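You operate a simulated robot arm through the tools that you are given. There is no shell and no other tool. Be economical: measure what you need, move in short steps, check, and stop when the job is done.

You run a simulated robot arm. Do the job below in one go: nothing can be reset, and whatever is moved stays where it is left.

TASK
Dose the shots on the mix card into the cup and stir it smooth with the blue stick.
Fine: Slide the cup back out to stir it, put the stick back and leave the shot dial and the other cups as they are.

The check looks at the end state, three seconds after you hand in, the way a careful person would. Anything else that was tipped, shoved, dropped, spilled or broken makes it a failure.

THE ROBOT
A 6-joint arm with a two-finger gripper, fixed in place. Base frame: the origin is at the foot of the arm, x ahead of it, y to its left, z up; the work surface is at about z = 85. Readings come in cm, rad, newtons and seconds.
Its first joint turns from -2.897 to 2.897 rad. Payload 3.43 kg.
Tool frame: the origin (TCP) lies between the finger pads and is the grasp point; the fingertips stand 2 cm ahead of it; z points along the fingers, y is the line along which they close. The gripper opens to 19 cm. The gripper's body begins 24.8 cm behind the TCP.
Orientation is that of the tool frame in the base frame, as a unit quaternion [w, x, y, z]. With the fingers straight down and closing along the base's y, the tool's x points along the base's -x, its y along +y and its z along -z.

THE INTERFACE
- The arm moves only by the tool apply_moves. Its argument "targets" is a list of rows, each a list of 7 numbers: the shift along the tool's x, y, z in units of 300 mm (1.0 is 300 mm), then the turn, a rotation vector about the tool's x, y, z in units of 45 degrees (1.0 is 45 degrees), then the gripper command, from -1 (fully open) to 1 (shut), values between in proportion. In form: [[tx, ty, tz, ax, ay, az, gripper], ...]. A call has 1 to 8 rows; each row is the pose to reach, as a shift and turn from the pose commanded when the call began, along the tool's axes at that moment. A call with a number of a shift or a turn outside -1 to 1 is refused whole. Each row takes 0.2 s and may step no farther than 5 cm and 0.15 rad from the row before; otherwise, or with a gripper value out of range, the whole call is refused. A pose out of reach is approached as far as the arm can. The call stops where the force on the tool passes 50 N (or 10 N more than at its start, if that is more) or the arm is blocked; 0.2 s more then pass. Each finger travels about 4.5 cm/s and halts on what it meets, pressing with about 21 N; the grip force reading is that of the motor and also rises with nothing between the fingers. The clock runs only during rows and for 0.2 s after the last one: add rows that repeat a pose to give the fingers time. It gives the time, the measured TCP pose, the force on the tool (base axes), the opening and the grip force at its end, in the units of the frame above (readings bear some noise), with the torque about the TCP (base axes, N m) and any sound that the robot's microphone picked up.
- Cameras (640 x 400 px; columns grow to the right, rows downward): "scene" is fixed at [4.88, 49.97, 146.54]; the picture's right is [-0.05, -1.00, 0.00], its down [-0.37, 0.02, -0.93] and it looks along [0.93, -0.05, -0.37] (base axes); focal length 343 px, centre (320, 200). "wrist" rides on the gripper at [7, -0.8, -28.8] in the tool frame; the picture's right is [0.12, 0.99, 0.00], its down [-0.96, 0.12, -0.25] and it looks along [-0.25, 0.03, 0.97] (tool axes); focal length 261 px, centre (320, 200). There is no depth. A picture from a camera that has moved, and an enlarged one, comes with that camera's place and axes in the base frame and with its lens.
- snapshot(camera): a new picture of that camera. It takes no simulated time.
- raise_lower(by): slides the trunk up (or, below 0, down) by that many cm; the arm rides with it, the base frame stays. It gives what a move gives, with no picture.
- inspect(camera, box): a new picture of the part [left, top, right, bottom] of that camera's present view, enlarged. It takes no simulated time.
- hand_in(): hands the job in; it is judged then, once.

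Work in short steps. Places have to be worked out from the pictures, the camera data and where the tool is seen: move nearer, look again, correct. Check each grasp and each placing, and mend what went wrong. You have 120 turns and 84 pictures in all, those below and enlarged ones among them. Open the gripper and draw the arm clear of the work before you hand the job in, unless the task says otherwise; then end with one line.

The tools are called after "Request:" as a command line: name --pt "numbers of a row" for each row, then --argument value for the rest, lists and objects as JSON in quotes. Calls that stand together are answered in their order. apply_moves: Moves the arm, as the interface text tells. Its arguments: {"type":"object","properties":{"targets":{"type":"array"}},"required":["targets"]} The other tools are called the same way: raise_lower (by) slides the trunk up or down; snapshot (camera) takes a picture; inspect (camera, box) takes an enlarged picture of a part of a camera's view; hand_in () hands the job in.

At the start:

```text
time_s: 0.0
ee_pos: [60.83, 38.48, 121.09]
tcp_rot: [0.0, 0.0, 1.0, -0.001]
ft_force: [0.7, -0.4, 0.5]
torque: [0.03, 0.02, 0.0]
width: 19.03
grasp_force: 0.1
trunk travel left (down, up): [-17.5, 6.5]
```

scene: 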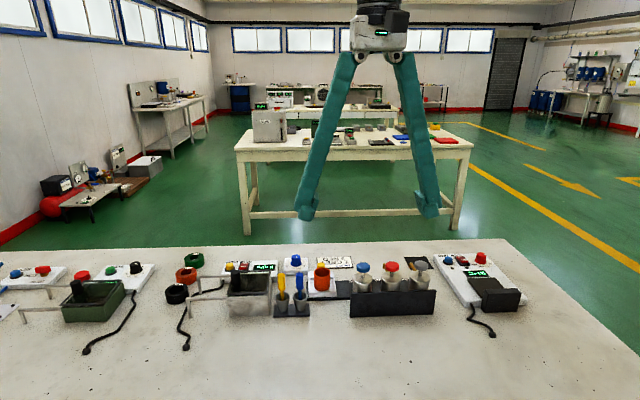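
wrist: 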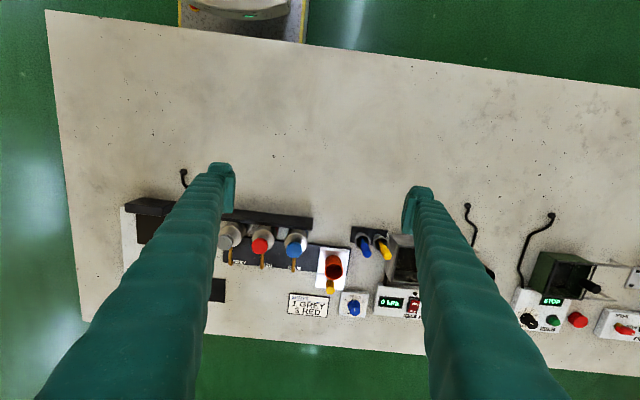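

I'll start with enlarged views of the work region to read the card and identify the parts.

Request:
inspect --camera "scene" --box '[210, 240, 450, 330]'

Request:
inspect --camera "wrist" --box '[200, 200, 440, 340]'

```text
2.67 times, centred on (330, 285) of scene
camera zoom: at [4.88, 49.97, 146.54], right [-0.05, -1.0, 0.0], down [-0.37, 0.02, -0.93], along [0.93, -0.05, -0.37], focal length 914 px, centre (293, -27)
```

zoom: 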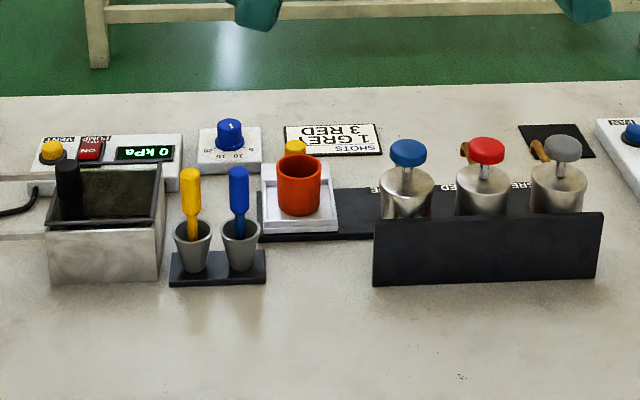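

```text
2.67 times, centred on (320, 270) of wrist
camera zoom: at [53.8, 37.54, 149.91], right [-0.12, 0.99, 0.0], down [0.96, 0.12, 0.25], along [0.25, 0.03, -0.97], focal length 695 px, centre (320, 13)
```

zoom: 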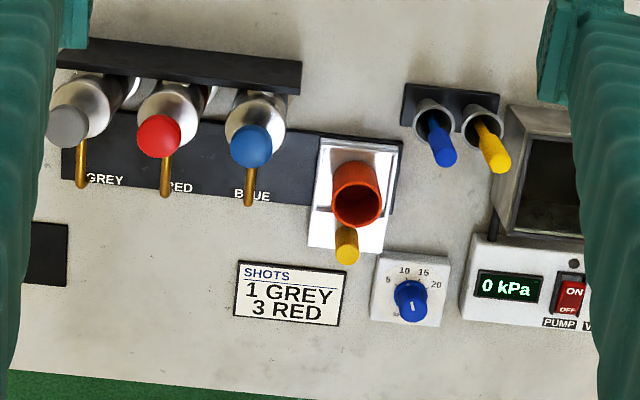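

The card reads 1 GREY, 3 RED. The orange cup sits on a white sled at about (84, 45) on a dark track that runs in -y under the pump spouts (red y≈28, grey y≈21). I'll move closer to look at the sled and spouts.

Request:
apply_moves --pt "-0.11 0.06 0.08 0 0 0 -1" --pt "-0.22 0.12 0.16 0 0 0 -1" --pt "-0.33 0.18 0.24 0 0 0 -1" --pt "-0.33 0.18 0.24 0 0 0 -1"

Request:
snapshot --camera "wrist"

Request:
inspect --camera "scene" --box '[300, 250, 440, 320]'

```text
time_s: 1.0
ee_pos: [70.81, 44.04, 113.93]
tcp_rot: [0.001, 0.0, 1.0, 0.0]
ft_force: [0.7, -0.3, -0.6]
torque: [-0.07, 0.06, 0.01]
width: 19.02
grasp_force: 0.1
trunk travel left (down, up): [-17.5, 6.5]
```

```text
79 pictures are left
camera wrist: at [63.77, 43.09, 142.63], right [-0.12, 0.99, 0.0], down [0.96, 0.12, 0.25], along [0.25, 0.03, -0.97], focal length 261 px, centre (320, 200)
```

wrist: 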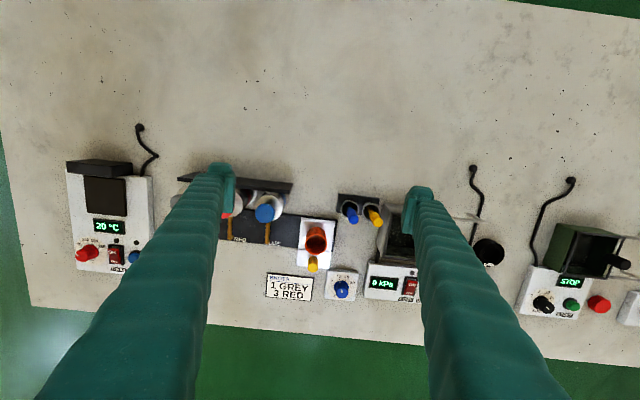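

```text
4.57 times, centred on (370, 285) of scene
camera zoom: at [4.88, 49.97, 146.54], right [-0.05, -1.0, 0.0], down [-0.37, 0.02, -0.93], along [0.93, -0.05, -0.37], focal length 1568 px, centre (91, -189)
```

zoom: 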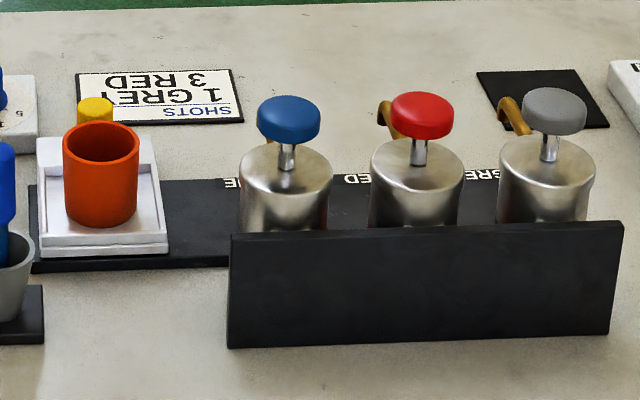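

Request:
inspect --camera "wrist" --box '[225, 180, 385, 310]'

```text
3.08 times, centred on (305, 245) of wrist
camera zoom: at [63.77, 43.09, 142.63], right [-0.12, 0.99, 0.0], down [0.96, 0.12, 0.25], along [0.25, 0.03, -0.97], focal length 802 px, centre (366, 62)
```

zoom: 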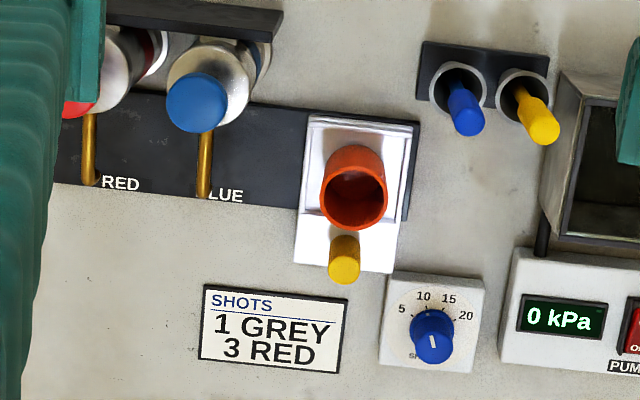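

The yellow peg of the sled is at about (92, 45), top z≈91.4, and the spouts are at x≈85.7. I'll tilt the tool 10° outward for reach, part-close the gripper, and approach above the peg.

Request:
apply_moves --pt "-0.14 0.01 0.05 0 -0.06 0 0.558" --pt "-0.29 0.02 0.1 0 -0.12 0 0.558" --pt "-0.43 0.03 0.15 0 -0.18 0 0.558" --pt "-0.573 0.033 0.2 0 -0.222 0 0.558" --pt "-0.573 0.033 0.2 0 -0.222 0 0.558" --pt "-0.573 0.033 0.2 0 -0.222 0 0.558" --pt "-0.573 0.033 0.2 0 -0.222 0 0.558" --pt "-0.573 0.033 0.2 0 -0.222 0 0.558"

Request:
snapshot --camera "wrist"

Request:
inspect --camera "scene" --box '[260, 200, 420, 310]'

```text
time_s: 2.8
ee_pos: [87.74, 44.84, 108.07]
tcp_rot: [0.088, 0.0, 0.996, -0.001]
ft_force: [-0.6, -0.8, -0.6]
torque: [0.01, 0.02, 0.02]
width: 4.2
grasp_force: 0.1
trunk travel left (down, up): [-17.5, 6.5]
```

```text
76 pictures are left
camera wrist: at [75.84, 43.88, 135.16], right [-0.12, 0.99, -0.02], down [0.9, 0.12, 0.41], along [0.41, 0.03, -0.91], focal length 261 px, centre (320, 200)
```

wrist: 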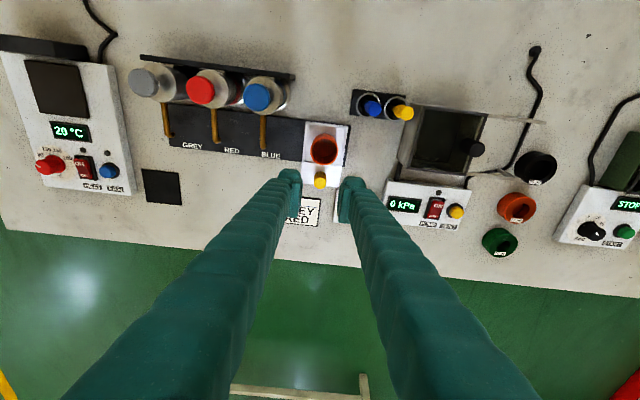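

```text
3.64 times, centred on (340, 255) of scene
camera zoom: at [4.88, 49.97, 146.54], right [-0.05, -1.0, 0.0], down [-0.37, 0.02, -0.93], along [0.93, -0.05, -0.37], focal length 1247 px, centre (247, 0)
```

zoom: 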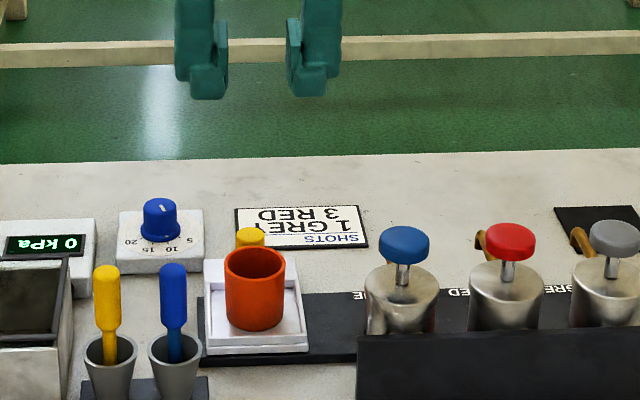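

The peg is confirmed at about (91.7, 44.9). I'll descend along the tool axis to straddle it, stopping just above to check.

Request:
apply_moves --pt "-0.022 0.002 0.15 0 0 0 0.558" --pt "-0.022 0.002 0.3 0 0 0 0.558" --pt "-0.022 0.002 0.42 0 0 0 0.558" --pt "-0.022 0.002 0.49 0 0 0 0.558"

Request:
inspect --camera "wrist" --box '[260, 130, 380, 205]'

Request:
inspect --camera "scene" --box '[260, 220, 390, 310]'

```text
time_s: 3.8
ee_pos: [91.19, 44.96, 93.71]
tcp_rot: [0.088, -0.002, 0.996, 0.0]
ft_force: [0.4, -0.2, 0.0]
torque: [0.05, -0.03, 0.0]
width: 4.2
grasp_force: 0.0
trunk travel left (down, up): [-17.5, 6.5]
```

```text
5.33 times, centred on (320, 168) of wrist
camera zoom: at [79.27, 44.04, 120.83], right [-0.12, 0.99, -0.02], down [0.9, 0.12, 0.41], along [0.41, 0.03, -0.91], focal length 1390 px, centre (320, 373)
```

zoom: 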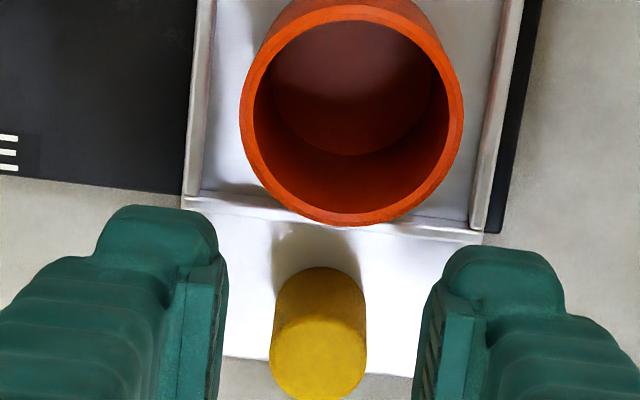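

```text
4.44 times, centred on (325, 265) of scene
camera zoom: at [4.88, 49.97, 146.54], right [-0.05, -1.0, 0.0], down [-0.37, 0.02, -0.93], along [0.93, -0.05, -0.37], focal length 1524 px, centre (298, -89)
```

zoom: 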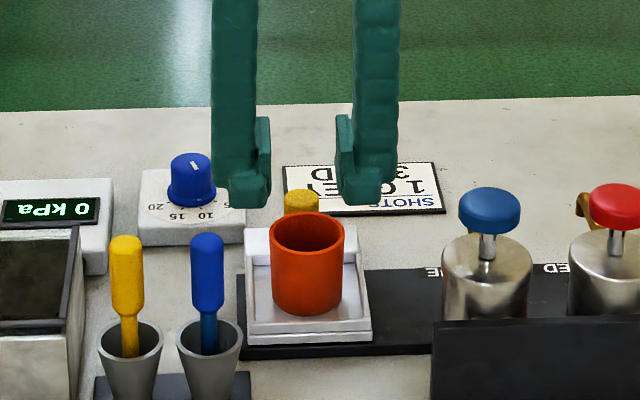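

Aligned about the peg. I'll narrow the opening, descend the last 3.4 cm (tips stay above the dial box height), and close on the peg.

Request:
apply_moves --pt "0.005 0 0.0 0 0 0 0.663" --pt "0.026 0 0.06 0 0 0 0.663" --pt "0.026 0 0.11 0 0 0 0.663" --pt "0.026 0 0.11 0 0 0 1" --pt "0.026 0 0.11 0 0 0 1" --pt "0.026 0 0.11 0 0 0 1"

Request:
inspect --camera "wrist" --box '[260, 130, 380, 205]'

```text
time_s: 5.2
ee_pos: [90.99, 44.88, 90.25]
tcp_rot: [0.088, -0.001, 0.996, 0.0]
ft_force: [-2.5, 1.2, -4.5]
torque: [0.01, -0.02, 0.02]
width: 2.13
grasp_force: 44.6
trunk travel left (down, up): [-17.5, 6.5]
```

```text
5.33 times, centred on (320, 168) of wrist
camera zoom: at [78.99, 44.04, 117.37], right [-0.12, 0.99, -0.02], down [0.9, 0.12, 0.41], along [0.41, 0.03, -0.91], focal length 1390 px, centre (320, 373)
```

zoom: 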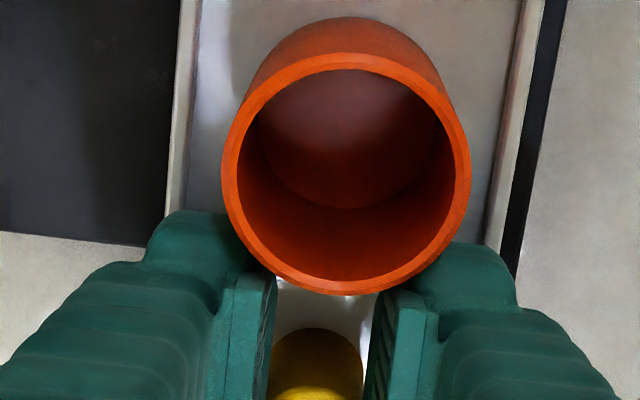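

Peg gripped (width 2.13). I slide the sled gently along -y, first short to verify it follows.

Request:
apply_moves --pt "0 -0.03 0 0 0 0 1" --pt "0 -0.07 0 0 0 0 1" --pt "0 -0.12 0 0 0 0 1" --pt "0 -0.17 0 0 0 0 1" --pt "0 -0.2 0 0 0 0 1" --pt "0 -0.22 0 0 0 0 1"

Request:
inspect --camera "scene" --box '[290, 230, 430, 310]'

```text
time_s: 6.6
ee_pos: [90.82, 38.41, 90.3]
tcp_rot: [0.088, 0.0, 0.996, 0.0]
ft_force: [-4.0, -0.2, 3.7]
torque: [0.0, -0.15, -0.02]
width: 2.07
grasp_force: 45.0
trunk travel left (down, up): [-17.5, 6.5]
```

```text
4.57 times, centred on (360, 270) of scene
camera zoom: at [4.88, 49.97, 146.54], right [-0.05, -1.0, 0.0], down [-0.37, 0.02, -0.93], along [0.93, -0.05, -0.37], focal length 1568 px, centre (137, -120)
```

zoom: 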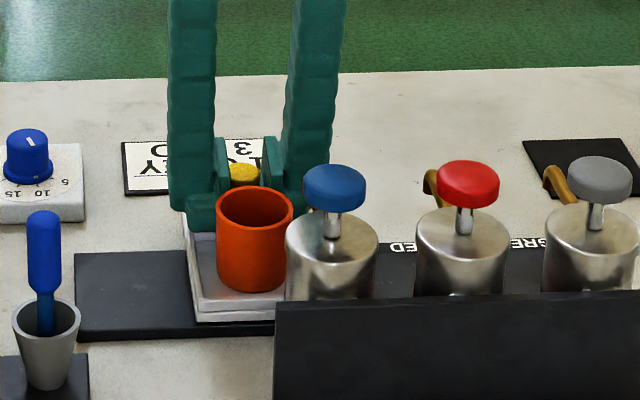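

It follows smoothly. Continue to the grey spout (y≈21).

Request:
apply_moves --pt "0 -0.05 0 0 0 0 1" --pt "0 -0.13 0 0 0 0 1" --pt "0 -0.21 0 0 0 0 1" --pt "0 -0.29 0 0 0 0 1" --pt "0 -0.37 0 0 0 0 1" --pt "0 -0.45 0 0 0 0 1" --pt "0 -0.52 0 0 0 0 1" --pt "0 -0.56 0 0 0 0 1"

Request:
snapshot --camera "wrist"

Request:
inspect --camera "wrist" --box '[260, 110, 380, 205]'

Request:
inspect --camera "scene" --box '[350, 230, 470, 310]'

```text
time_s: 8.4
ee_pos: [90.95, 21.44, 90.32]
tcp_rot: [0.087, 0.0, 0.996, 0.0]
ft_force: [-10.4, -1.2, 10.0]
torque: [-0.01, -0.01, -0.08]
width: 2.06
grasp_force: 44.7
trunk travel left (down, up): [-17.5, 6.5]
```

```text
70 pictures are left
camera wrist: at [78.93, 20.53, 117.35], right [-0.12, 0.99, -0.02], down [0.9, 0.12, 0.41], along [0.41, 0.03, -0.91], focal length 261 px, centre (320, 200)
```

wrist: 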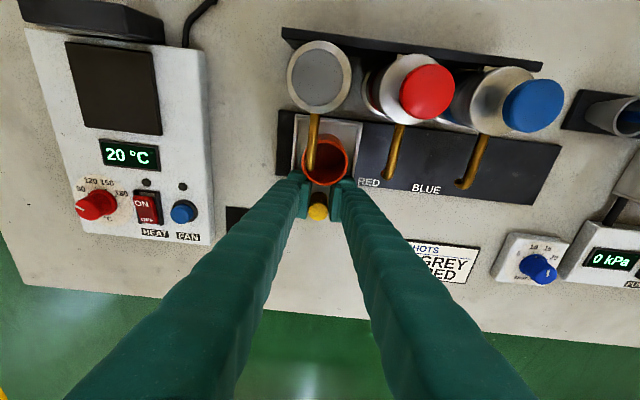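

```text
4.21 times, centred on (320, 158) of wrist
camera zoom: at [78.93, 20.53, 117.35], right [-0.12, 0.99, -0.02], down [0.9, 0.12, 0.41], along [0.41, 0.03, -0.91], focal length 1098 px, centre (320, 379)
```

zoom: 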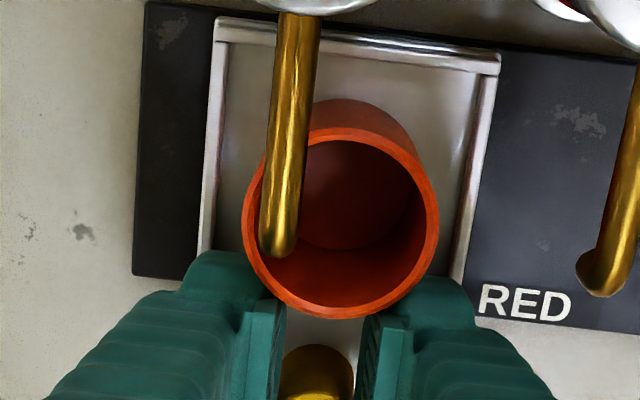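

```text
5.00 times, centred on (410, 270) of scene
camera zoom: at [4.88, 49.97, 146.54], right [-0.05, -1.0, 0.0], down [-0.37, 0.02, -0.93], along [0.93, -0.05, -0.37], focal length 1715 px, centre (-130, -150)
```

zoom: 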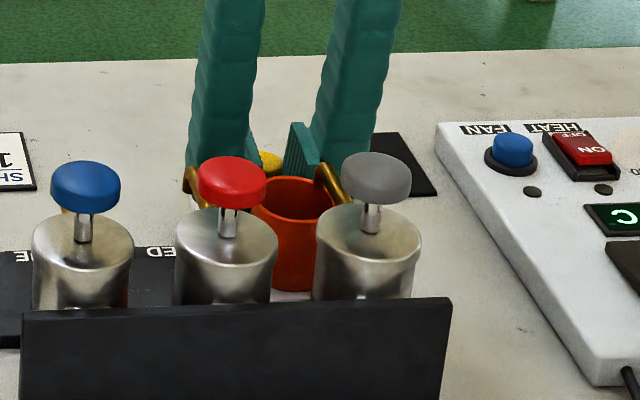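

The grey spout tip appears at y≈20.0 and the cup at y≈21.35, so I shift the sled another 1.35 cm.

Request:
apply_moves --pt "0 -0.02 0 0 0 0 1" --pt "0 -0.04 0 0 0 0 1" --pt "0 -0.045 0 0 0 0 1" --pt "0 -0.045 0 0 0 0 1"

Request:
inspect --camera "wrist" --box '[260, 110, 380, 205]'

```text
time_s: 9.4
ee_pos: [90.9, 20.16, 90.2]
tcp_rot: [0.087, 0.0, 0.996, 0.0]
ft_force: [-21.5, -1.8, 13.4]
torque: [-0.02, -0.02, -0.06]
width: 2.06
grasp_force: 44.3
trunk travel left (down, up): [-17.5, 6.5]
```

```text
4.21 times, centred on (320, 158) of wrist
camera zoom: at [78.94, 19.23, 117.36], right [-0.12, 0.99, -0.02], down [0.9, 0.12, 0.41], along [0.41, 0.03, -0.91], focal length 1098 px, centre (320, 379)
```

zoom: 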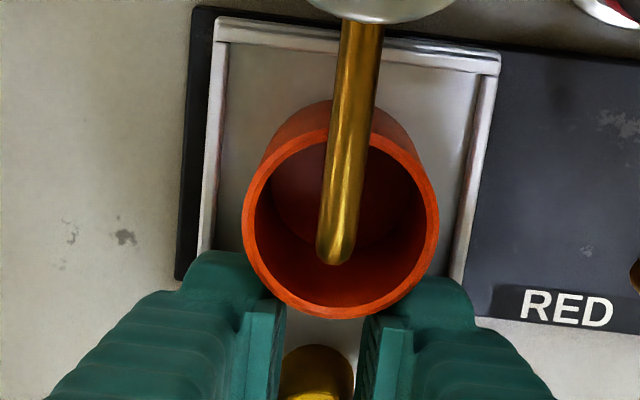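

The cup is centred under the grey spout. I release the peg and rise straight up.

Request:
apply_moves --pt "0 0 0 0 0 0 0.75" --pt "0 0 0 0 0 0 0.6" --pt "0 0 0 0 0 0 0.6" --pt "-0.0174 0 -0.0985 0 0 0 0.6" --pt "-0.046 0 -0.261 0 0 0 0.6" --pt "-0.075 0 -0.425 0 0 0 0.6" --pt "-0.104 0 -0.591 0 0 0 0.6"

Request:
snapshot --camera "wrist"

Request:
inspect --camera "scene" --box '[350, 230, 470, 310]'

```text
refused: row 7 steps farther than a row can; nothing moved
```

```text
66 pictures are left
camera wrist: at [78.94, 19.23, 117.36], right [-0.12, 0.99, -0.02], down [0.9, 0.12, 0.41], along [0.41, 0.03, -0.91], focal length 261 px, centre (320, 200)
```

wrist: 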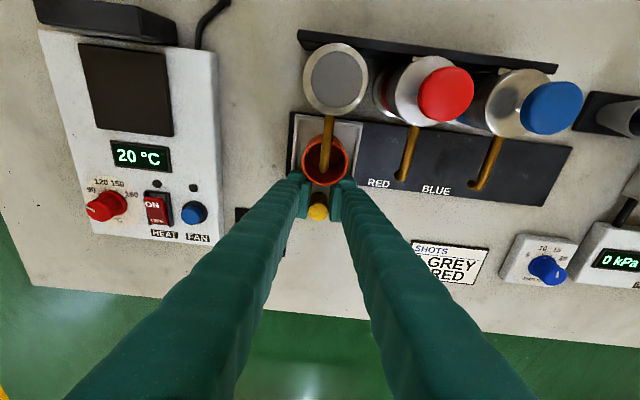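

```text
5.00 times, centred on (410, 270) of scene
camera zoom: at [4.88, 49.97, 146.54], right [-0.05, -1.0, 0.0], down [-0.37, 0.02, -0.93], along [0.93, -0.05, -0.37], focal length 1715 px, centre (-130, -150)
```

zoom: 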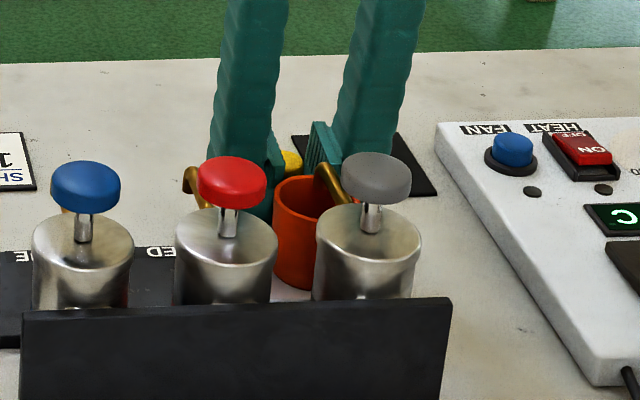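

The step was slightly too big; I repeat it with smaller steps.

Request:
apply_moves --pt "0 0 0 0 0 0 0.75" --pt "0 0 0 0 0 0 0.6" --pt "0 0 0 0 0 0 0.6" --pt "-0.0174 0 -0.0985 0 0 0 0.6" --pt "-0.042 0 -0.24 0 0 0 0.6" --pt "-0.068 0 -0.385 0 0 0 0.6" --pt "-0.095 0 -0.535 0 0 0 0.6" --pt "-0.104 0 -0.591 0 0 0 0.6"

Request:
inspect --camera "wrist" --box '[200, 100, 400, 225]'

```text
time_s: 11.2
ee_pos: [91.11, 20.09, 108.16]
tcp_rot: [0.087, -0.001, 0.996, 0.0]
ft_force: [0.1, -0.8, -1.4]
torque: [-0.02, 0.04, -0.01]
width: 3.77
grasp_force: 0.0
trunk travel left (down, up): [-17.5, 6.5]
```

```text
3.20 times, centred on (300, 162) of wrist
camera zoom: at [79.16, 19.17, 135.18], right [-0.12, 0.99, -0.02], down [0.9, 0.12, 0.41], along [0.41, 0.03, -0.91], focal length 834 px, centre (384, 320)
```

zoom: 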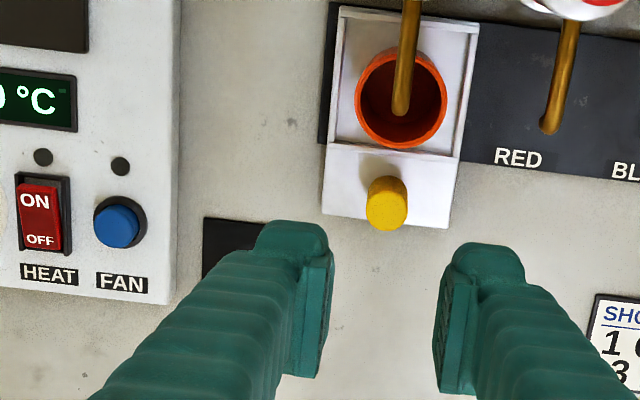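

Sled stayed in place. Now I straighten the tool, close it, and go above the grey knob.

Request:
apply_moves --pt "0.12 0 -0.02 0 0.06 0 1" --pt "0.24 0 -0.04 0 0.12 0 1" --pt "0.36 0 -0.06 0 0.18 0 1" --pt "0.42 -0.003 -0.074 0 0.222 0 1" --pt "0.42 -0.003 -0.074 0 0.222 0 1" --pt "0.42 -0.003 -0.074 0 0.222 0 1"

Request:
snapshot --camera "wrist"

Request:
inspect --camera "scene" --box '[350, 210, 470, 310]'

```text
time_s: 12.6
ee_pos: [78.24, 20.03, 108.01]
tcp_rot: [0.0, 0.0, 1.0, 0.0]
ft_force: [-0.3, 0.4, -0.8]
torque: [-0.01, 0.02, 0.02]
width: 0.0
grasp_force: 21.2
trunk travel left (down, up): [-17.5, 6.5]
```

```text
63 pictures are left
camera wrist: at [71.22, 19.07, 136.83], right [-0.12, 0.99, 0.0], down [0.96, 0.12, 0.25], along [0.25, 0.03, -0.97], focal length 261 px, centre (320, 200)
```

wrist: 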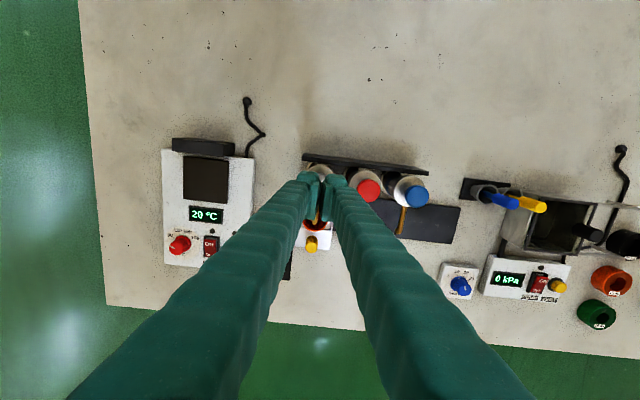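

```text
4.00 times, centred on (410, 260) of scene
camera zoom: at [4.88, 49.97, 146.54], right [-0.05, -1.0, 0.0], down [-0.37, 0.02, -0.93], along [0.93, -0.05, -0.37], focal length 1372 px, centre (-40, -40)
```

zoom: 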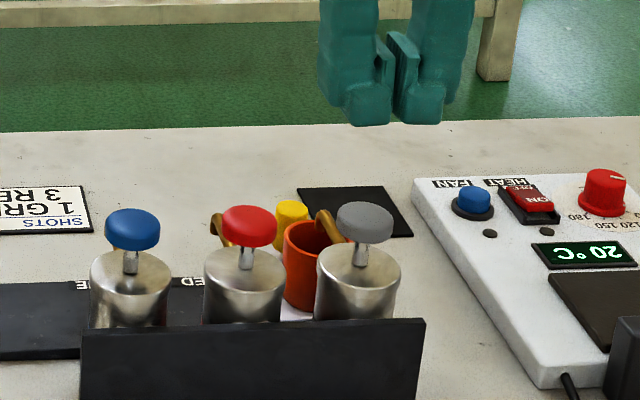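

Scene and wrist views agree: grey knob centre is about (78.4, 20.2), top z≈100. I lower the closed fingertips toward it in small steps and watch the force.

Request:
apply_moves --pt "-0.005 0.003 0.1 0 0 0 1" --pt "-0.005 0.003 0.17 0 0 0 1" --pt "-0.005 0.003 0.185 0 0 0 1" --pt "-0.005 0.003 0.2 0 0 0 1" --pt "-0.005 0.003 0.21 0 0 0 1"

Request:
inspect --camera "scene" --box '[350, 210, 470, 310]'

```text
time_s: 13.8
ee_pos: [78.39, 20.08, 101.72]
tcp_rot: [0.0, 0.001, 1.0, 0.0]
ft_force: [-0.1, 0.0, -0.3]
torque: [0.03, 0.01, -0.01]
width: 0.0
grasp_force: 20.9
trunk travel left (down, up): [-17.5, 6.5]
```

```text
4.00 times, centred on (410, 260) of scene
camera zoom: at [4.88, 49.97, 146.54], right [-0.05, -1.0, 0.0], down [-0.37, 0.02, -0.93], along [0.93, -0.05, -0.37], focal length 1372 px, centre (-40, -40)
```

zoom: 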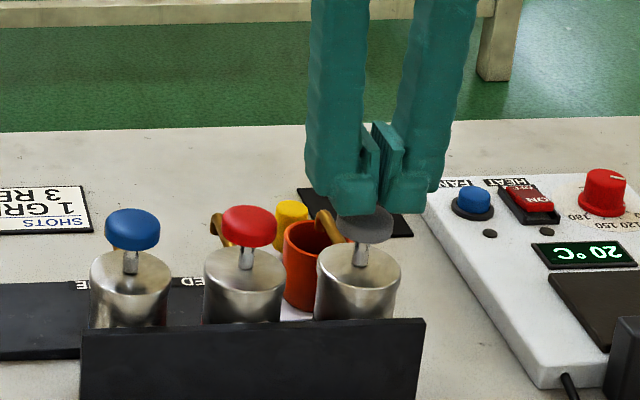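

No contact yet; slight y correction, then continue downward until I feel the knob.

Request:
apply_moves --pt "0 0.01 0.01 0 0 0 1" --pt "0 0.01 0.02 0 0 0 1" --pt "0 0.01 0.027 0 0 0 1"

```text
time_s: 14.6
ee_pos: [78.3, 20.43, 101.08]
tcp_rot: [0.0, 0.0, 1.0, 0.0]
ft_force: [0.1, -0.4, -0.1]
torque: [-0.01, 0.02, -0.02]
width: 0.0
grasp_force: 21.1
trunk travel left (down, up): [-17.5, 6.5]
```

Request:
apply_moves --pt "0 0 0.01 0 0 0 1" --pt "0 0 0.02 0 0 0 1" --pt "0 0 0.03 0 0 0 1"

Request:
inspect --camera "scene" --box '[350, 210, 470, 310]'

```text
time_s: 15.4
ee_pos: [78.25, 20.46, 100.2]
tcp_rot: [-0.001, 0.0, 1.0, 0.001]
ft_force: [0.3, -0.6, 3.2]
torque: [-0.01, -0.05, -0.03]
width: 0.61
grasp_force: 34.2
trunk travel left (down, up): [-17.5, 6.5]
```

```text
4.00 times, centred on (410, 260) of scene
camera zoom: at [4.88, 49.97, 146.54], right [-0.05, -1.0, 0.0], down [-0.37, 0.02, -0.93], along [0.93, -0.05, -0.37], focal length 1372 px, centre (-40, -40)
```

zoom: 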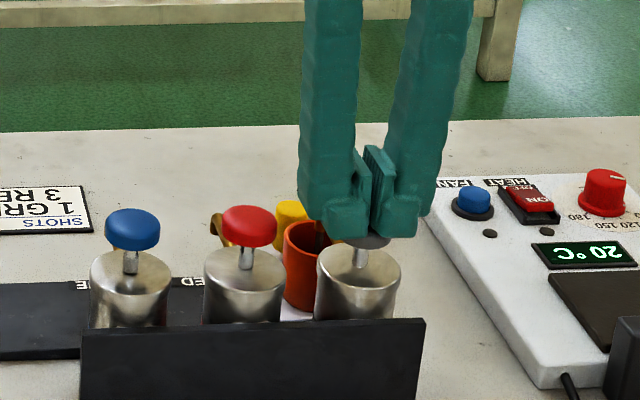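

The domed knob seems to pry the finger pads apart slightly. I lift 1.5 cm and re-place so that one finger alone sits over the knob.

Request:
apply_moves --pt "0 0 -0.025 0 0 0 1" --pt "0 0 -0.05 0 0 0 1" --pt "0 -0.04 -0.05 0 0 0 1" --pt "0 -0.04 -0.05 0 0 0 1"

Request:
inspect --camera "scene" --box '[350, 210, 470, 310]'

Request:
snapshot --camera "wrist"

```text
time_s: 16.4
ee_pos: [78.43, 19.19, 101.59]
tcp_rot: [-0.001, 0.001, 1.0, 0.0]
ft_force: [0.3, -0.6, 0.1]
torque: [0.0, 0.01, 0.05]
width: 0.03
grasp_force: 34.6
trunk travel left (down, up): [-17.5, 6.5]
```

```text
4.00 times, centred on (410, 260) of scene
camera zoom: at [4.88, 49.97, 146.54], right [-0.05, -1.0, 0.0], down [-0.37, 0.02, -0.93], along [0.93, -0.05, -0.37], focal length 1372 px, centre (-40, -40)
```

zoom: 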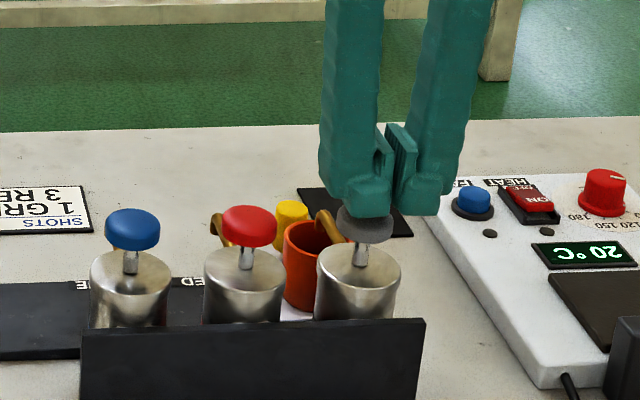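

```text
58 pictures are left
camera wrist: at [71.28, 18.34, 130.4], right [-0.12, 0.99, 0.0], down [0.96, 0.12, 0.25], along [0.25, 0.03, -0.97], focal length 261 px, centre (320, 200)
```

wrist: 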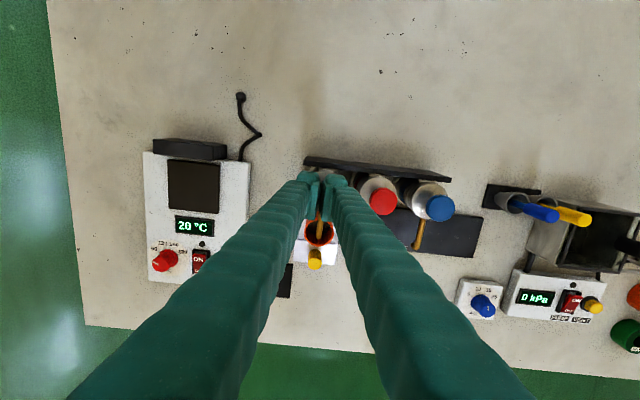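

One finger is now above the knob. Press downward in small rows, watching force and sound.

Request:
apply_moves --pt "0 0 0.02 0 0 0 1" --pt "0 0 0.035 0 0 0 1" --pt "0 0 0.045 0 0 0 1" --pt "0 0 0.055 0 0 0 1"

Request:
inspect --camera "scene" --box '[350, 210, 470, 310]'

```text
time_s: 17.4
ee_pos: [78.4, 19.3, 100.03]
tcp_rot: [0.0, -0.001, 1.0, 0.0]
ft_force: [1.4, -0.5, 2.7]
torque: [0.04, -0.03, 0.0]
width: 0.6
grasp_force: 34.2
trunk travel left (down, up): [-17.5, 6.5]
```

```text
4.00 times, centred on (410, 260) of scene
camera zoom: at [4.88, 49.97, 146.54], right [-0.05, -1.0, 0.0], down [-0.37, 0.02, -0.93], along [0.93, -0.05, -0.37], focal length 1372 px, centre (-40, -40)
```

zoom: 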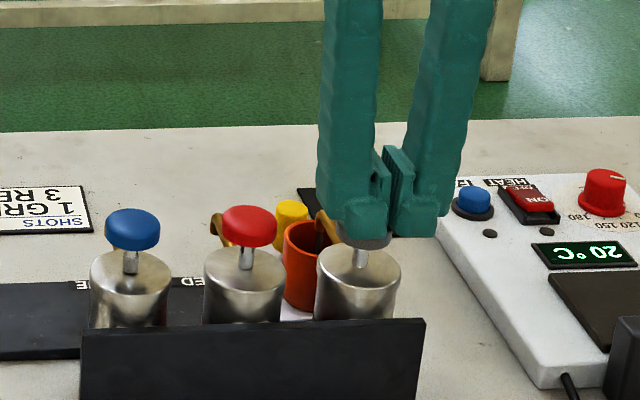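

Contact with light force (2.7 N). Continue pressing.

Request:
apply_moves --pt "0 0 0.01 0 0 0 1" --pt "0 0 0.02 0 0 0 1" --pt "0 0 0.03 0 0 0 1" --pt "0 0 0.04 0 0 0 1"

Request:
inspect --camera "scene" --box '[350, 210, 470, 310]'

```text
time_s: 18.4
ee_pos: [78.3, 19.35, 98.91]
tcp_rot: [0.0, 0.001, 1.0, 0.0]
ft_force: [-3.1, -0.5, 7.1]
torque: [0.01, 0.06, 0.02]
width: 0.61
grasp_force: 34.6
trunk travel left (down, up): [-17.5, 6.5]
```

```text
4.00 times, centred on (410, 260) of scene
camera zoom: at [4.88, 49.97, 146.54], right [-0.05, -1.0, 0.0], down [-0.37, 0.02, -0.93], along [0.93, -0.05, -0.37], focal length 1372 px, centre (-40, -40)
```

zoom: 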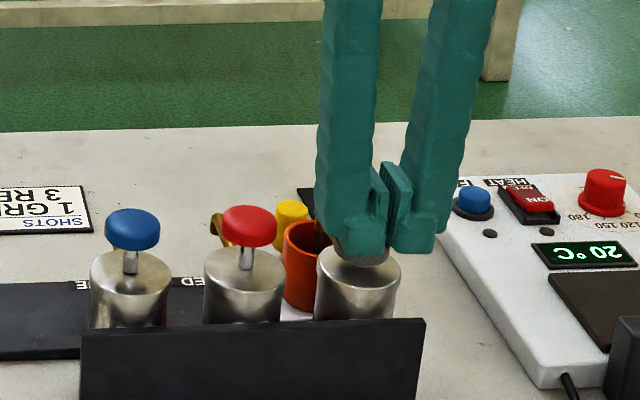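

The knob is going down; near the bottom of its stroke. Continue to the stop.

Request:
apply_moves --pt "0 0 0.007 0 0 0 1" --pt "0 0 0.014 0 0 0 1" --pt "0 0 0.021 0 0 0 1"

Request:
inspect --camera "scene" --box '[350, 210, 470, 310]'

```text
time_s: 19.2
ee_pos: [78.2, 19.28, 98.53]
tcp_rot: [0.002, -0.001, 1.0, 0.001]
ft_force: [-0.2, 2.0, 45.5]
torque: [0.2, 0.01, 0.03]
width: 0.59
grasp_force: 34.7
trunk travel left (down, up): [-17.5, 6.5]
```

```text
4.00 times, centred on (410, 260) of scene
camera zoom: at [4.88, 49.97, 146.54], right [-0.05, -1.0, 0.0], down [-0.37, 0.02, -0.93], along [0.93, -0.05, -0.37], focal length 1372 px, centre (-40, -40)
```

zoom: 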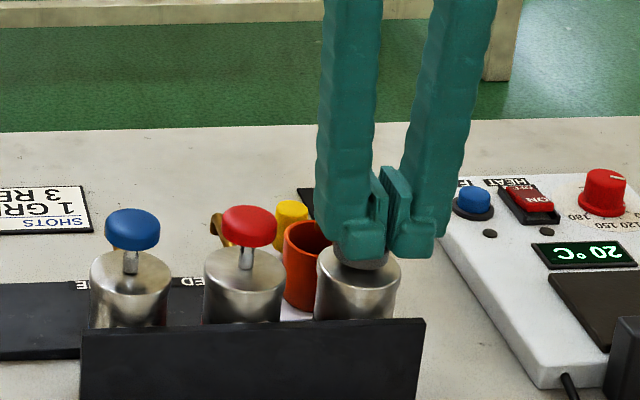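

Bottomed out (45 N at z≈98.5): full stroke done. I lift and look into the cup.

Request:
apply_moves --pt "0 0 -0.02 0 0 0 1" --pt "0 0 -0.06 0 0 0 1" --pt "0 0 -0.15 0 0 0 1" --pt "0 0 -0.3 0 0 0 1" --pt "0.15 0 -0.3 0 0 0 1" --pt "0.15 0 -0.3 0 0 0 1"

Request:
inspect --camera "wrist" --box '[260, 180, 420, 280]'

Request:
inspect --camera "scene" --box '[350, 230, 450, 310]'

```text
time_s: 20.6
ee_pos: [74.0, 19.36, 107.23]
tcp_rot: [0.0, 0.0, 1.0, 0.001]
ft_force: [-0.6, 0.1, 0.0]
torque: [0.0, -0.08, 0.0]
width: 0.0
grasp_force: 34.2
trunk travel left (down, up): [-17.5, 6.5]
```

```text
4.00 times, centred on (340, 230) of wrist
camera zoom: at [66.9, 18.33, 135.95], right [-0.12, 0.99, 0.0], down [0.96, 0.12, 0.25], along [0.25, 0.03, -0.97], focal length 1043 px, centre (240, 80)
```

zoom: 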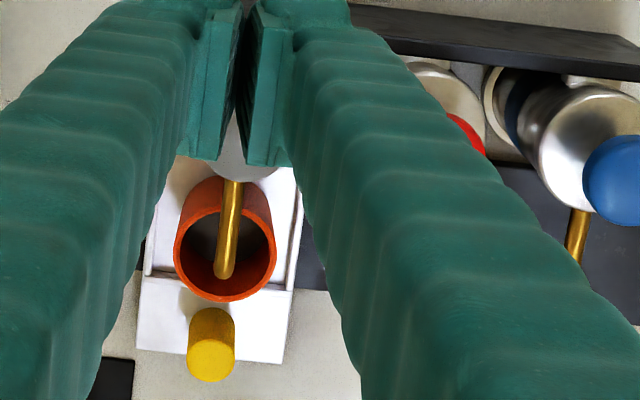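

```text
5.00 times, centred on (400, 270) of scene
camera zoom: at [4.88, 49.97, 146.54], right [-0.05, -1.0, 0.0], down [-0.37, 0.02, -0.93], along [0.93, -0.05, -0.37], focal length 1715 px, centre (-80, -150)
```

zoom: 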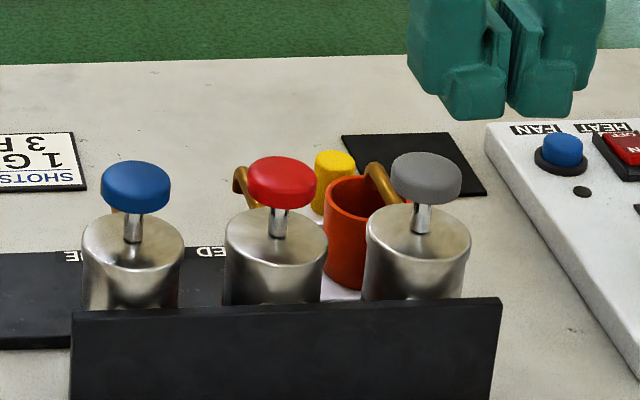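

The grey dose is in the cup (grey liquid visible, knob back up). Now back above the peg to slide the sled to red (y≈27.1).

Request:
apply_moves --pt "-0.14 0.007 -0.033 0 -0.06 0 0.6" --pt "-0.28 0.014 -0.033 0 -0.12 0 0.6" --pt "-0.42 0.02 -0.033 0 -0.18 0 0.6" --pt "-0.567 0.027 -0.033 0 -0.222 0 0.6" --pt "-0.567 0.027 -0.033 0 -0.222 0 0.6" --pt "-0.567 0.027 -0.033 0 -0.222 0 0.6"

Request:
inspect --camera "wrist" --box '[200, 100, 400, 225]'

```text
time_s: 22.0
ee_pos: [90.7, 20.27, 108.19]
tcp_rot: [0.087, 0.0, 0.996, 0.0]
ft_force: [0.1, 1.1, 0.1]
torque: [0.0, 0.01, 0.04]
width: 3.79
grasp_force: 0.0
trunk travel left (down, up): [-17.5, 6.5]
```

```text
3.20 times, centred on (300, 162) of wrist
camera zoom: at [78.73, 19.26, 135.2], right [-0.12, 0.99, -0.02], down [0.9, 0.12, 0.41], along [0.41, 0.03, -0.91], focal length 834 px, centre (384, 320)
```

zoom: 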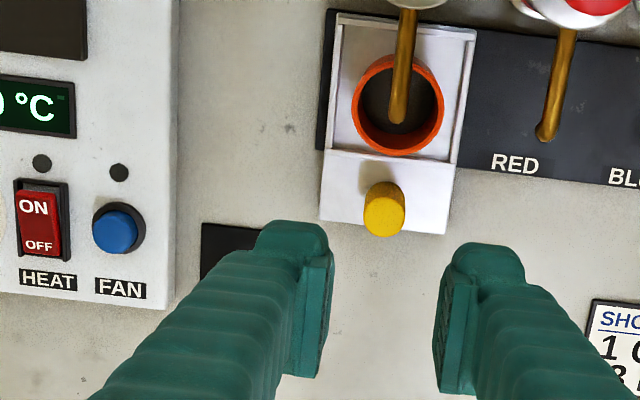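

Descend straight onto the peg again and grip it.

Request:
apply_moves --pt "0.013 -0.003 0.15 0 0 0 0.6" --pt "0.035 -0.003 0.29 0 0 0 0.6" --pt "0.06 -0.003 0.43 0 0 0 0.6" --pt "0.08 -0.003 0.53 0 0 0 0.6" --pt "0.092 -0.003 0.593 0 0 0 0.6" --pt "0.092 -0.003 0.593 0 0 0 1" --pt "0.092 -0.003 0.593 0 0 0 1" --pt "0.092 -0.003 0.593 0 0 0 1"

```text
time_s: 23.8
ee_pos: [91.3, 20.12, 90.16]
tcp_rot: [0.087, 0.0, 0.996, 0.0]
ft_force: [-1.1, -2.0, -2.3]
torque: [0.01, -0.14, -0.02]
width: 2.23
grasp_force: 45.1
trunk travel left (down, up): [-17.5, 6.5]
```

Gripped. Slide +7 cm to the red spout.

Request:
apply_moves --pt "0 0.03 0 0 0 0 1" --pt "0 0.08 0 0 0 0 1" --pt "0 0.14 0 0 0 0 1" --pt "0 0.19 0 0 0 0 1" --pt "0 0.22 0 0 0 0 1" --pt "0 0.235 0 0 0 0 1" --pt "0 0.235 0 0 0 0 1"

Request:
inspect --camera "wrist" --box '[260, 110, 380, 205]'

Request:
inspect --camera "scene" --box '[320, 230, 440, 310]'

```text
time_s: 25.4
ee_pos: [91.25, 27.21, 90.1]
tcp_rot: [0.087, 0.0, 0.996, 0.0]
ft_force: [8.5, 2.5, 0.3]
torque: [0.04, 0.13, 0.05]
width: 2.18
grasp_force: 44.8
trunk travel left (down, up): [-17.5, 6.5]
```

```text
4.21 times, centred on (320, 158) of wrist
camera zoom: at [79.21, 26.22, 117.26], right [-0.12, 0.99, -0.02], down [0.9, 0.12, 0.41], along [0.41, 0.03, -0.91], focal length 1098 px, centre (320, 379)
```

zoom: 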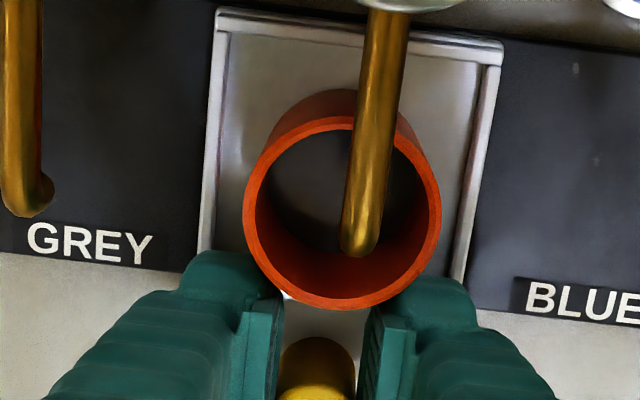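

```text
5.00 times, centred on (380, 270) of scene
camera zoom: at [4.88, 49.97, 146.54], right [-0.05, -1.0, 0.0], down [-0.37, 0.02, -0.93], along [0.93, -0.05, -0.37], focal length 1715 px, centre (20, -150)
```

zoom: 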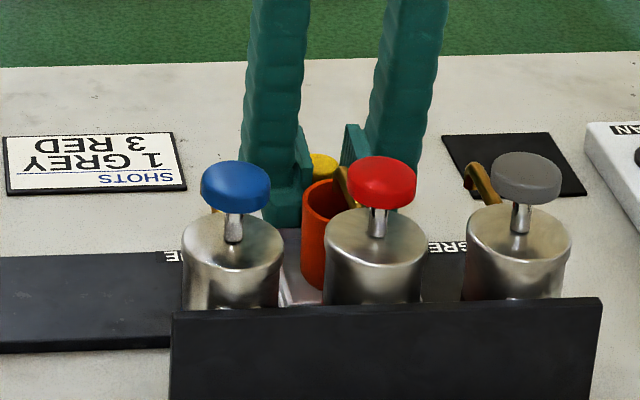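

Spout tip is about 0.4 cm to +y of the cup centre; nudge, then release and rise.

Request:
apply_moves --pt "0 0.008 0 0 0 0 1" --pt "0 0.0145 0 0 0 0 1" --pt "0 0.0145 0 0 0 0 1"

Request:
inspect --camera "wrist" --box '[260, 110, 380, 205]'

```text
time_s: 26.2
ee_pos: [91.24, 27.48, 90.16]
tcp_rot: [0.087, 0.0, 0.996, 0.0]
ft_force: [3.0, 0.8, 1.8]
torque: [0.0, -0.04, 0.0]
width: 2.21
grasp_force: 44.9
trunk travel left (down, up): [-17.5, 6.5]
```

```text
4.21 times, centred on (320, 158) of wrist
camera zoom: at [79.21, 26.55, 117.26], right [-0.12, 0.99, -0.02], down [0.9, 0.12, 0.41], along [0.41, 0.03, -0.91], focal length 1098 px, centre (320, 379)
```

zoom: 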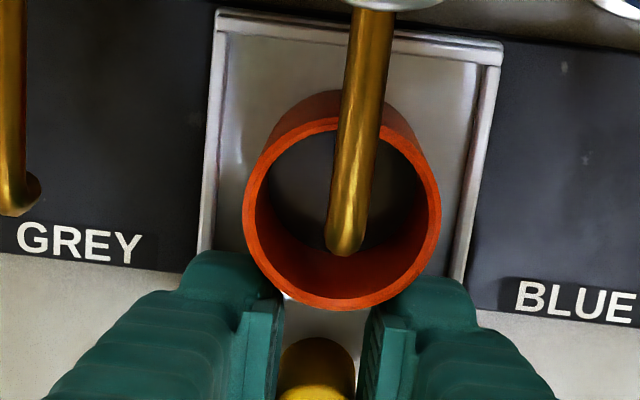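

Centred. Release, rise straight up.

Request:
apply_moves --pt "0 0 0 0 0 0 0.75" --pt "0 0 0 0 0 0 0.6" --pt "0 0 0 0 0 0 0.6" --pt "-0.0174 0 -0.0985 0 0 0 0.6" --pt "-0.042 0 -0.24 0 0 0 0.6" --pt "-0.068 0 -0.385 0 0 0 0.6" --pt "-0.095 0 -0.535 0 0 0 0.6" --pt "-0.104 0 -0.591 0 0 0 0.6"

Request:
inspect --camera "wrist" --box '[220, 80, 420, 205]'

```text
time_s: 28.0
ee_pos: [91.24, 27.59, 108.03]
tcp_rot: [0.087, -0.001, 0.996, 0.0]
ft_force: [-0.8, -0.3, 0.5]
torque: [-0.02, -0.01, 0.0]
width: 3.82
grasp_force: 0.2
trunk travel left (down, up): [-17.5, 6.5]
```

```text
3.20 times, centred on (320, 142) of wrist
camera zoom: at [79.25, 26.66, 135.18], right [-0.12, 0.99, -0.02], down [0.9, 0.12, 0.41], along [0.41, 0.03, -0.91], focal length 834 px, centre (320, 384)
```

zoom: 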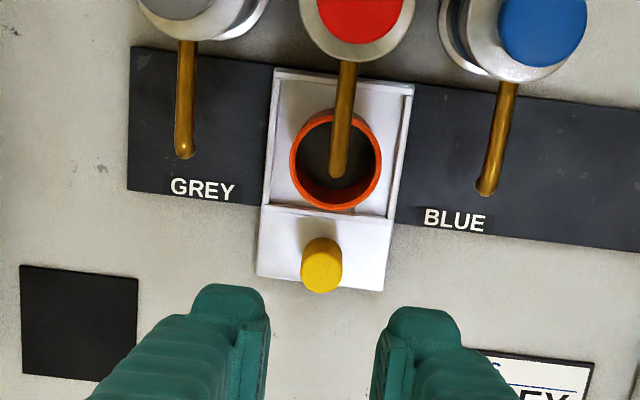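

Now above the red knob with the tool straight and closed.

Request:
apply_moves --pt "0.12 -0.01 -0.02 0 0.06 0 1" --pt "0.24 -0.02 -0.04 0 0.12 0 1" --pt "0.36 -0.03 -0.06 0 0.18 0 1" --pt "0.425 -0.036 -0.075 0 0.222 0 1" --pt "0.425 -0.036 -0.075 0 0.222 0 1" --pt "0.425 -0.036 -0.075 0 0.222 0 1"

Request:
inspect --camera "scene" --box '[320, 210, 440, 310]'

```text
time_s: 29.4
ee_pos: [78.2, 26.27, 108.28]
tcp_rot: [-0.001, 0.0, 1.0, 0.0]
ft_force: [0.7, -0.5, -0.1]
torque: [0.01, -0.02, -0.02]
width: 0.01
grasp_force: 21.0
trunk travel left (down, up): [-17.5, 6.5]
```

```text
4.00 times, centred on (380, 260) of scene
camera zoom: at [4.88, 49.97, 146.54], right [-0.05, -1.0, 0.0], down [-0.37, 0.02, -0.93], along [0.93, -0.05, -0.37], focal length 1372 px, centre (80, -40)
```

zoom: 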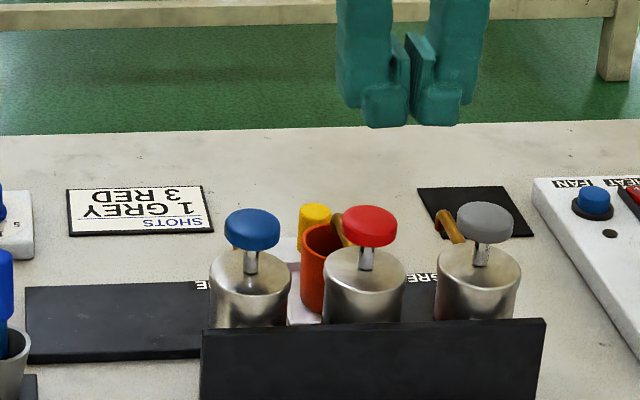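

I shift +0.45 cm in y and press the red pump: shot 1.

Request:
apply_moves --pt "0 0.015 0.13 0 0 0 1" --pt "0 0.015 0.21 0 0 0 1" --pt "0 0.015 0.245 0 0 0 1" --pt "0 0.015 0.265 0 0 0 1" --pt "0 0.015 0.285 0 0 0 1" --pt "0 0.015 0.305 0 0 0 1" --pt "0 0.015 0.318 0 0 0 1" --pt "0 0.015 0.324 0 0 0 1"

Request:
inspect --camera "scene" --box '[320, 210, 440, 310]'

```text
time_s: 31.2
ee_pos: [78.15, 26.84, 98.7]
tcp_rot: [0.001, 0.0, 1.0, 0.0]
ft_force: [-2.2, -1.5, 26.0]
torque: [0.02, -0.06, -0.08]
width: 0.62
grasp_force: 33.9
trunk travel left (down, up): [-17.5, 6.5]
```

```text
4.00 times, centred on (380, 260) of scene
camera zoom: at [4.88, 49.97, 146.54], right [-0.05, -1.0, 0.0], down [-0.37, 0.02, -0.93], along [0.93, -0.05, -0.37], focal length 1372 px, centre (80, -40)
```

zoom: 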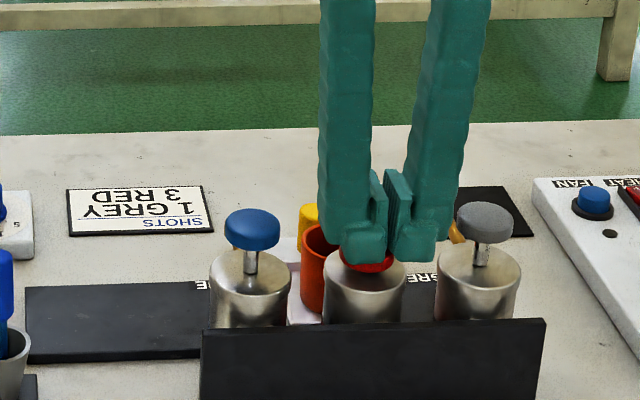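

Bottomed (26 N). Lift fully to let it return, then check the cup.

Request:
apply_moves --pt "0 0 -0.03 0 0 0 1" --pt "0 0 -0.08 0 0 0 1" --pt "0 0 -0.15 0 0 0 1" --pt "0 0 -0.15 0 0 0 1" --pt "0 0 -0.15 0 0 0 1"

Request:
inspect --camera "wrist" --box '[280, 170, 380, 270]'

Request:
inspect --camera "scene" --box '[320, 210, 440, 310]'

```text
time_s: 32.4
ee_pos: [78.23, 26.75, 102.96]
tcp_rot: [0.0, 0.0, 1.0, 0.0]
ft_force: [-0.8, -0.2, 0.9]
torque: [0.01, 0.01, 0.0]
width: 0.01
grasp_force: 34.5
trunk travel left (down, up): [-17.5, 6.5]
```

```text
4.00 times, centred on (330, 220) of wrist
camera zoom: at [71.23, 25.86, 131.68], right [-0.12, 0.99, 0.0], down [0.96, 0.12, 0.25], along [0.25, 0.03, -0.97], focal length 1043 px, centre (280, 120)
```

zoom: 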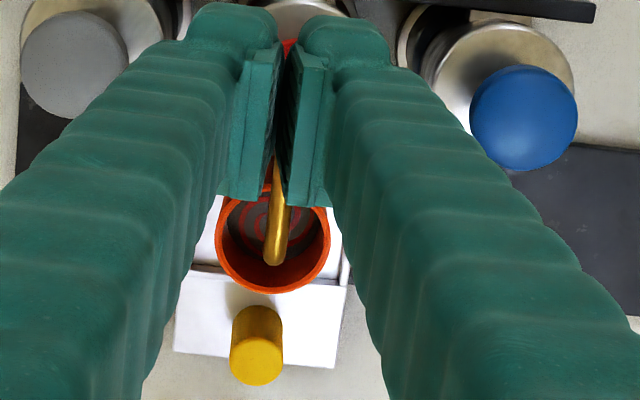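

```text
4.00 times, centred on (380, 260) of scene
camera zoom: at [4.88, 49.97, 146.54], right [-0.05, -1.0, 0.0], down [-0.37, 0.02, -0.93], along [0.93, -0.05, -0.37], focal length 1372 px, centre (80, -40)
```

zoom: 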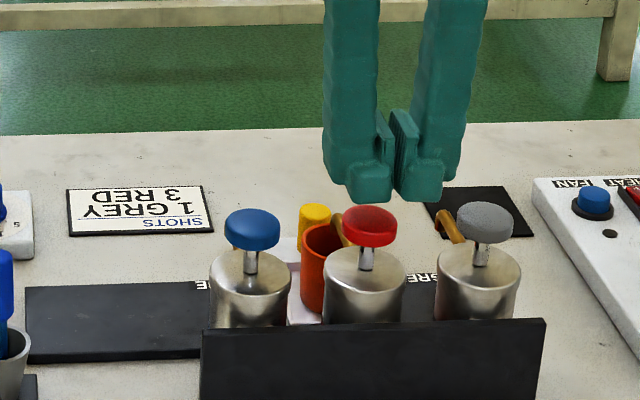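

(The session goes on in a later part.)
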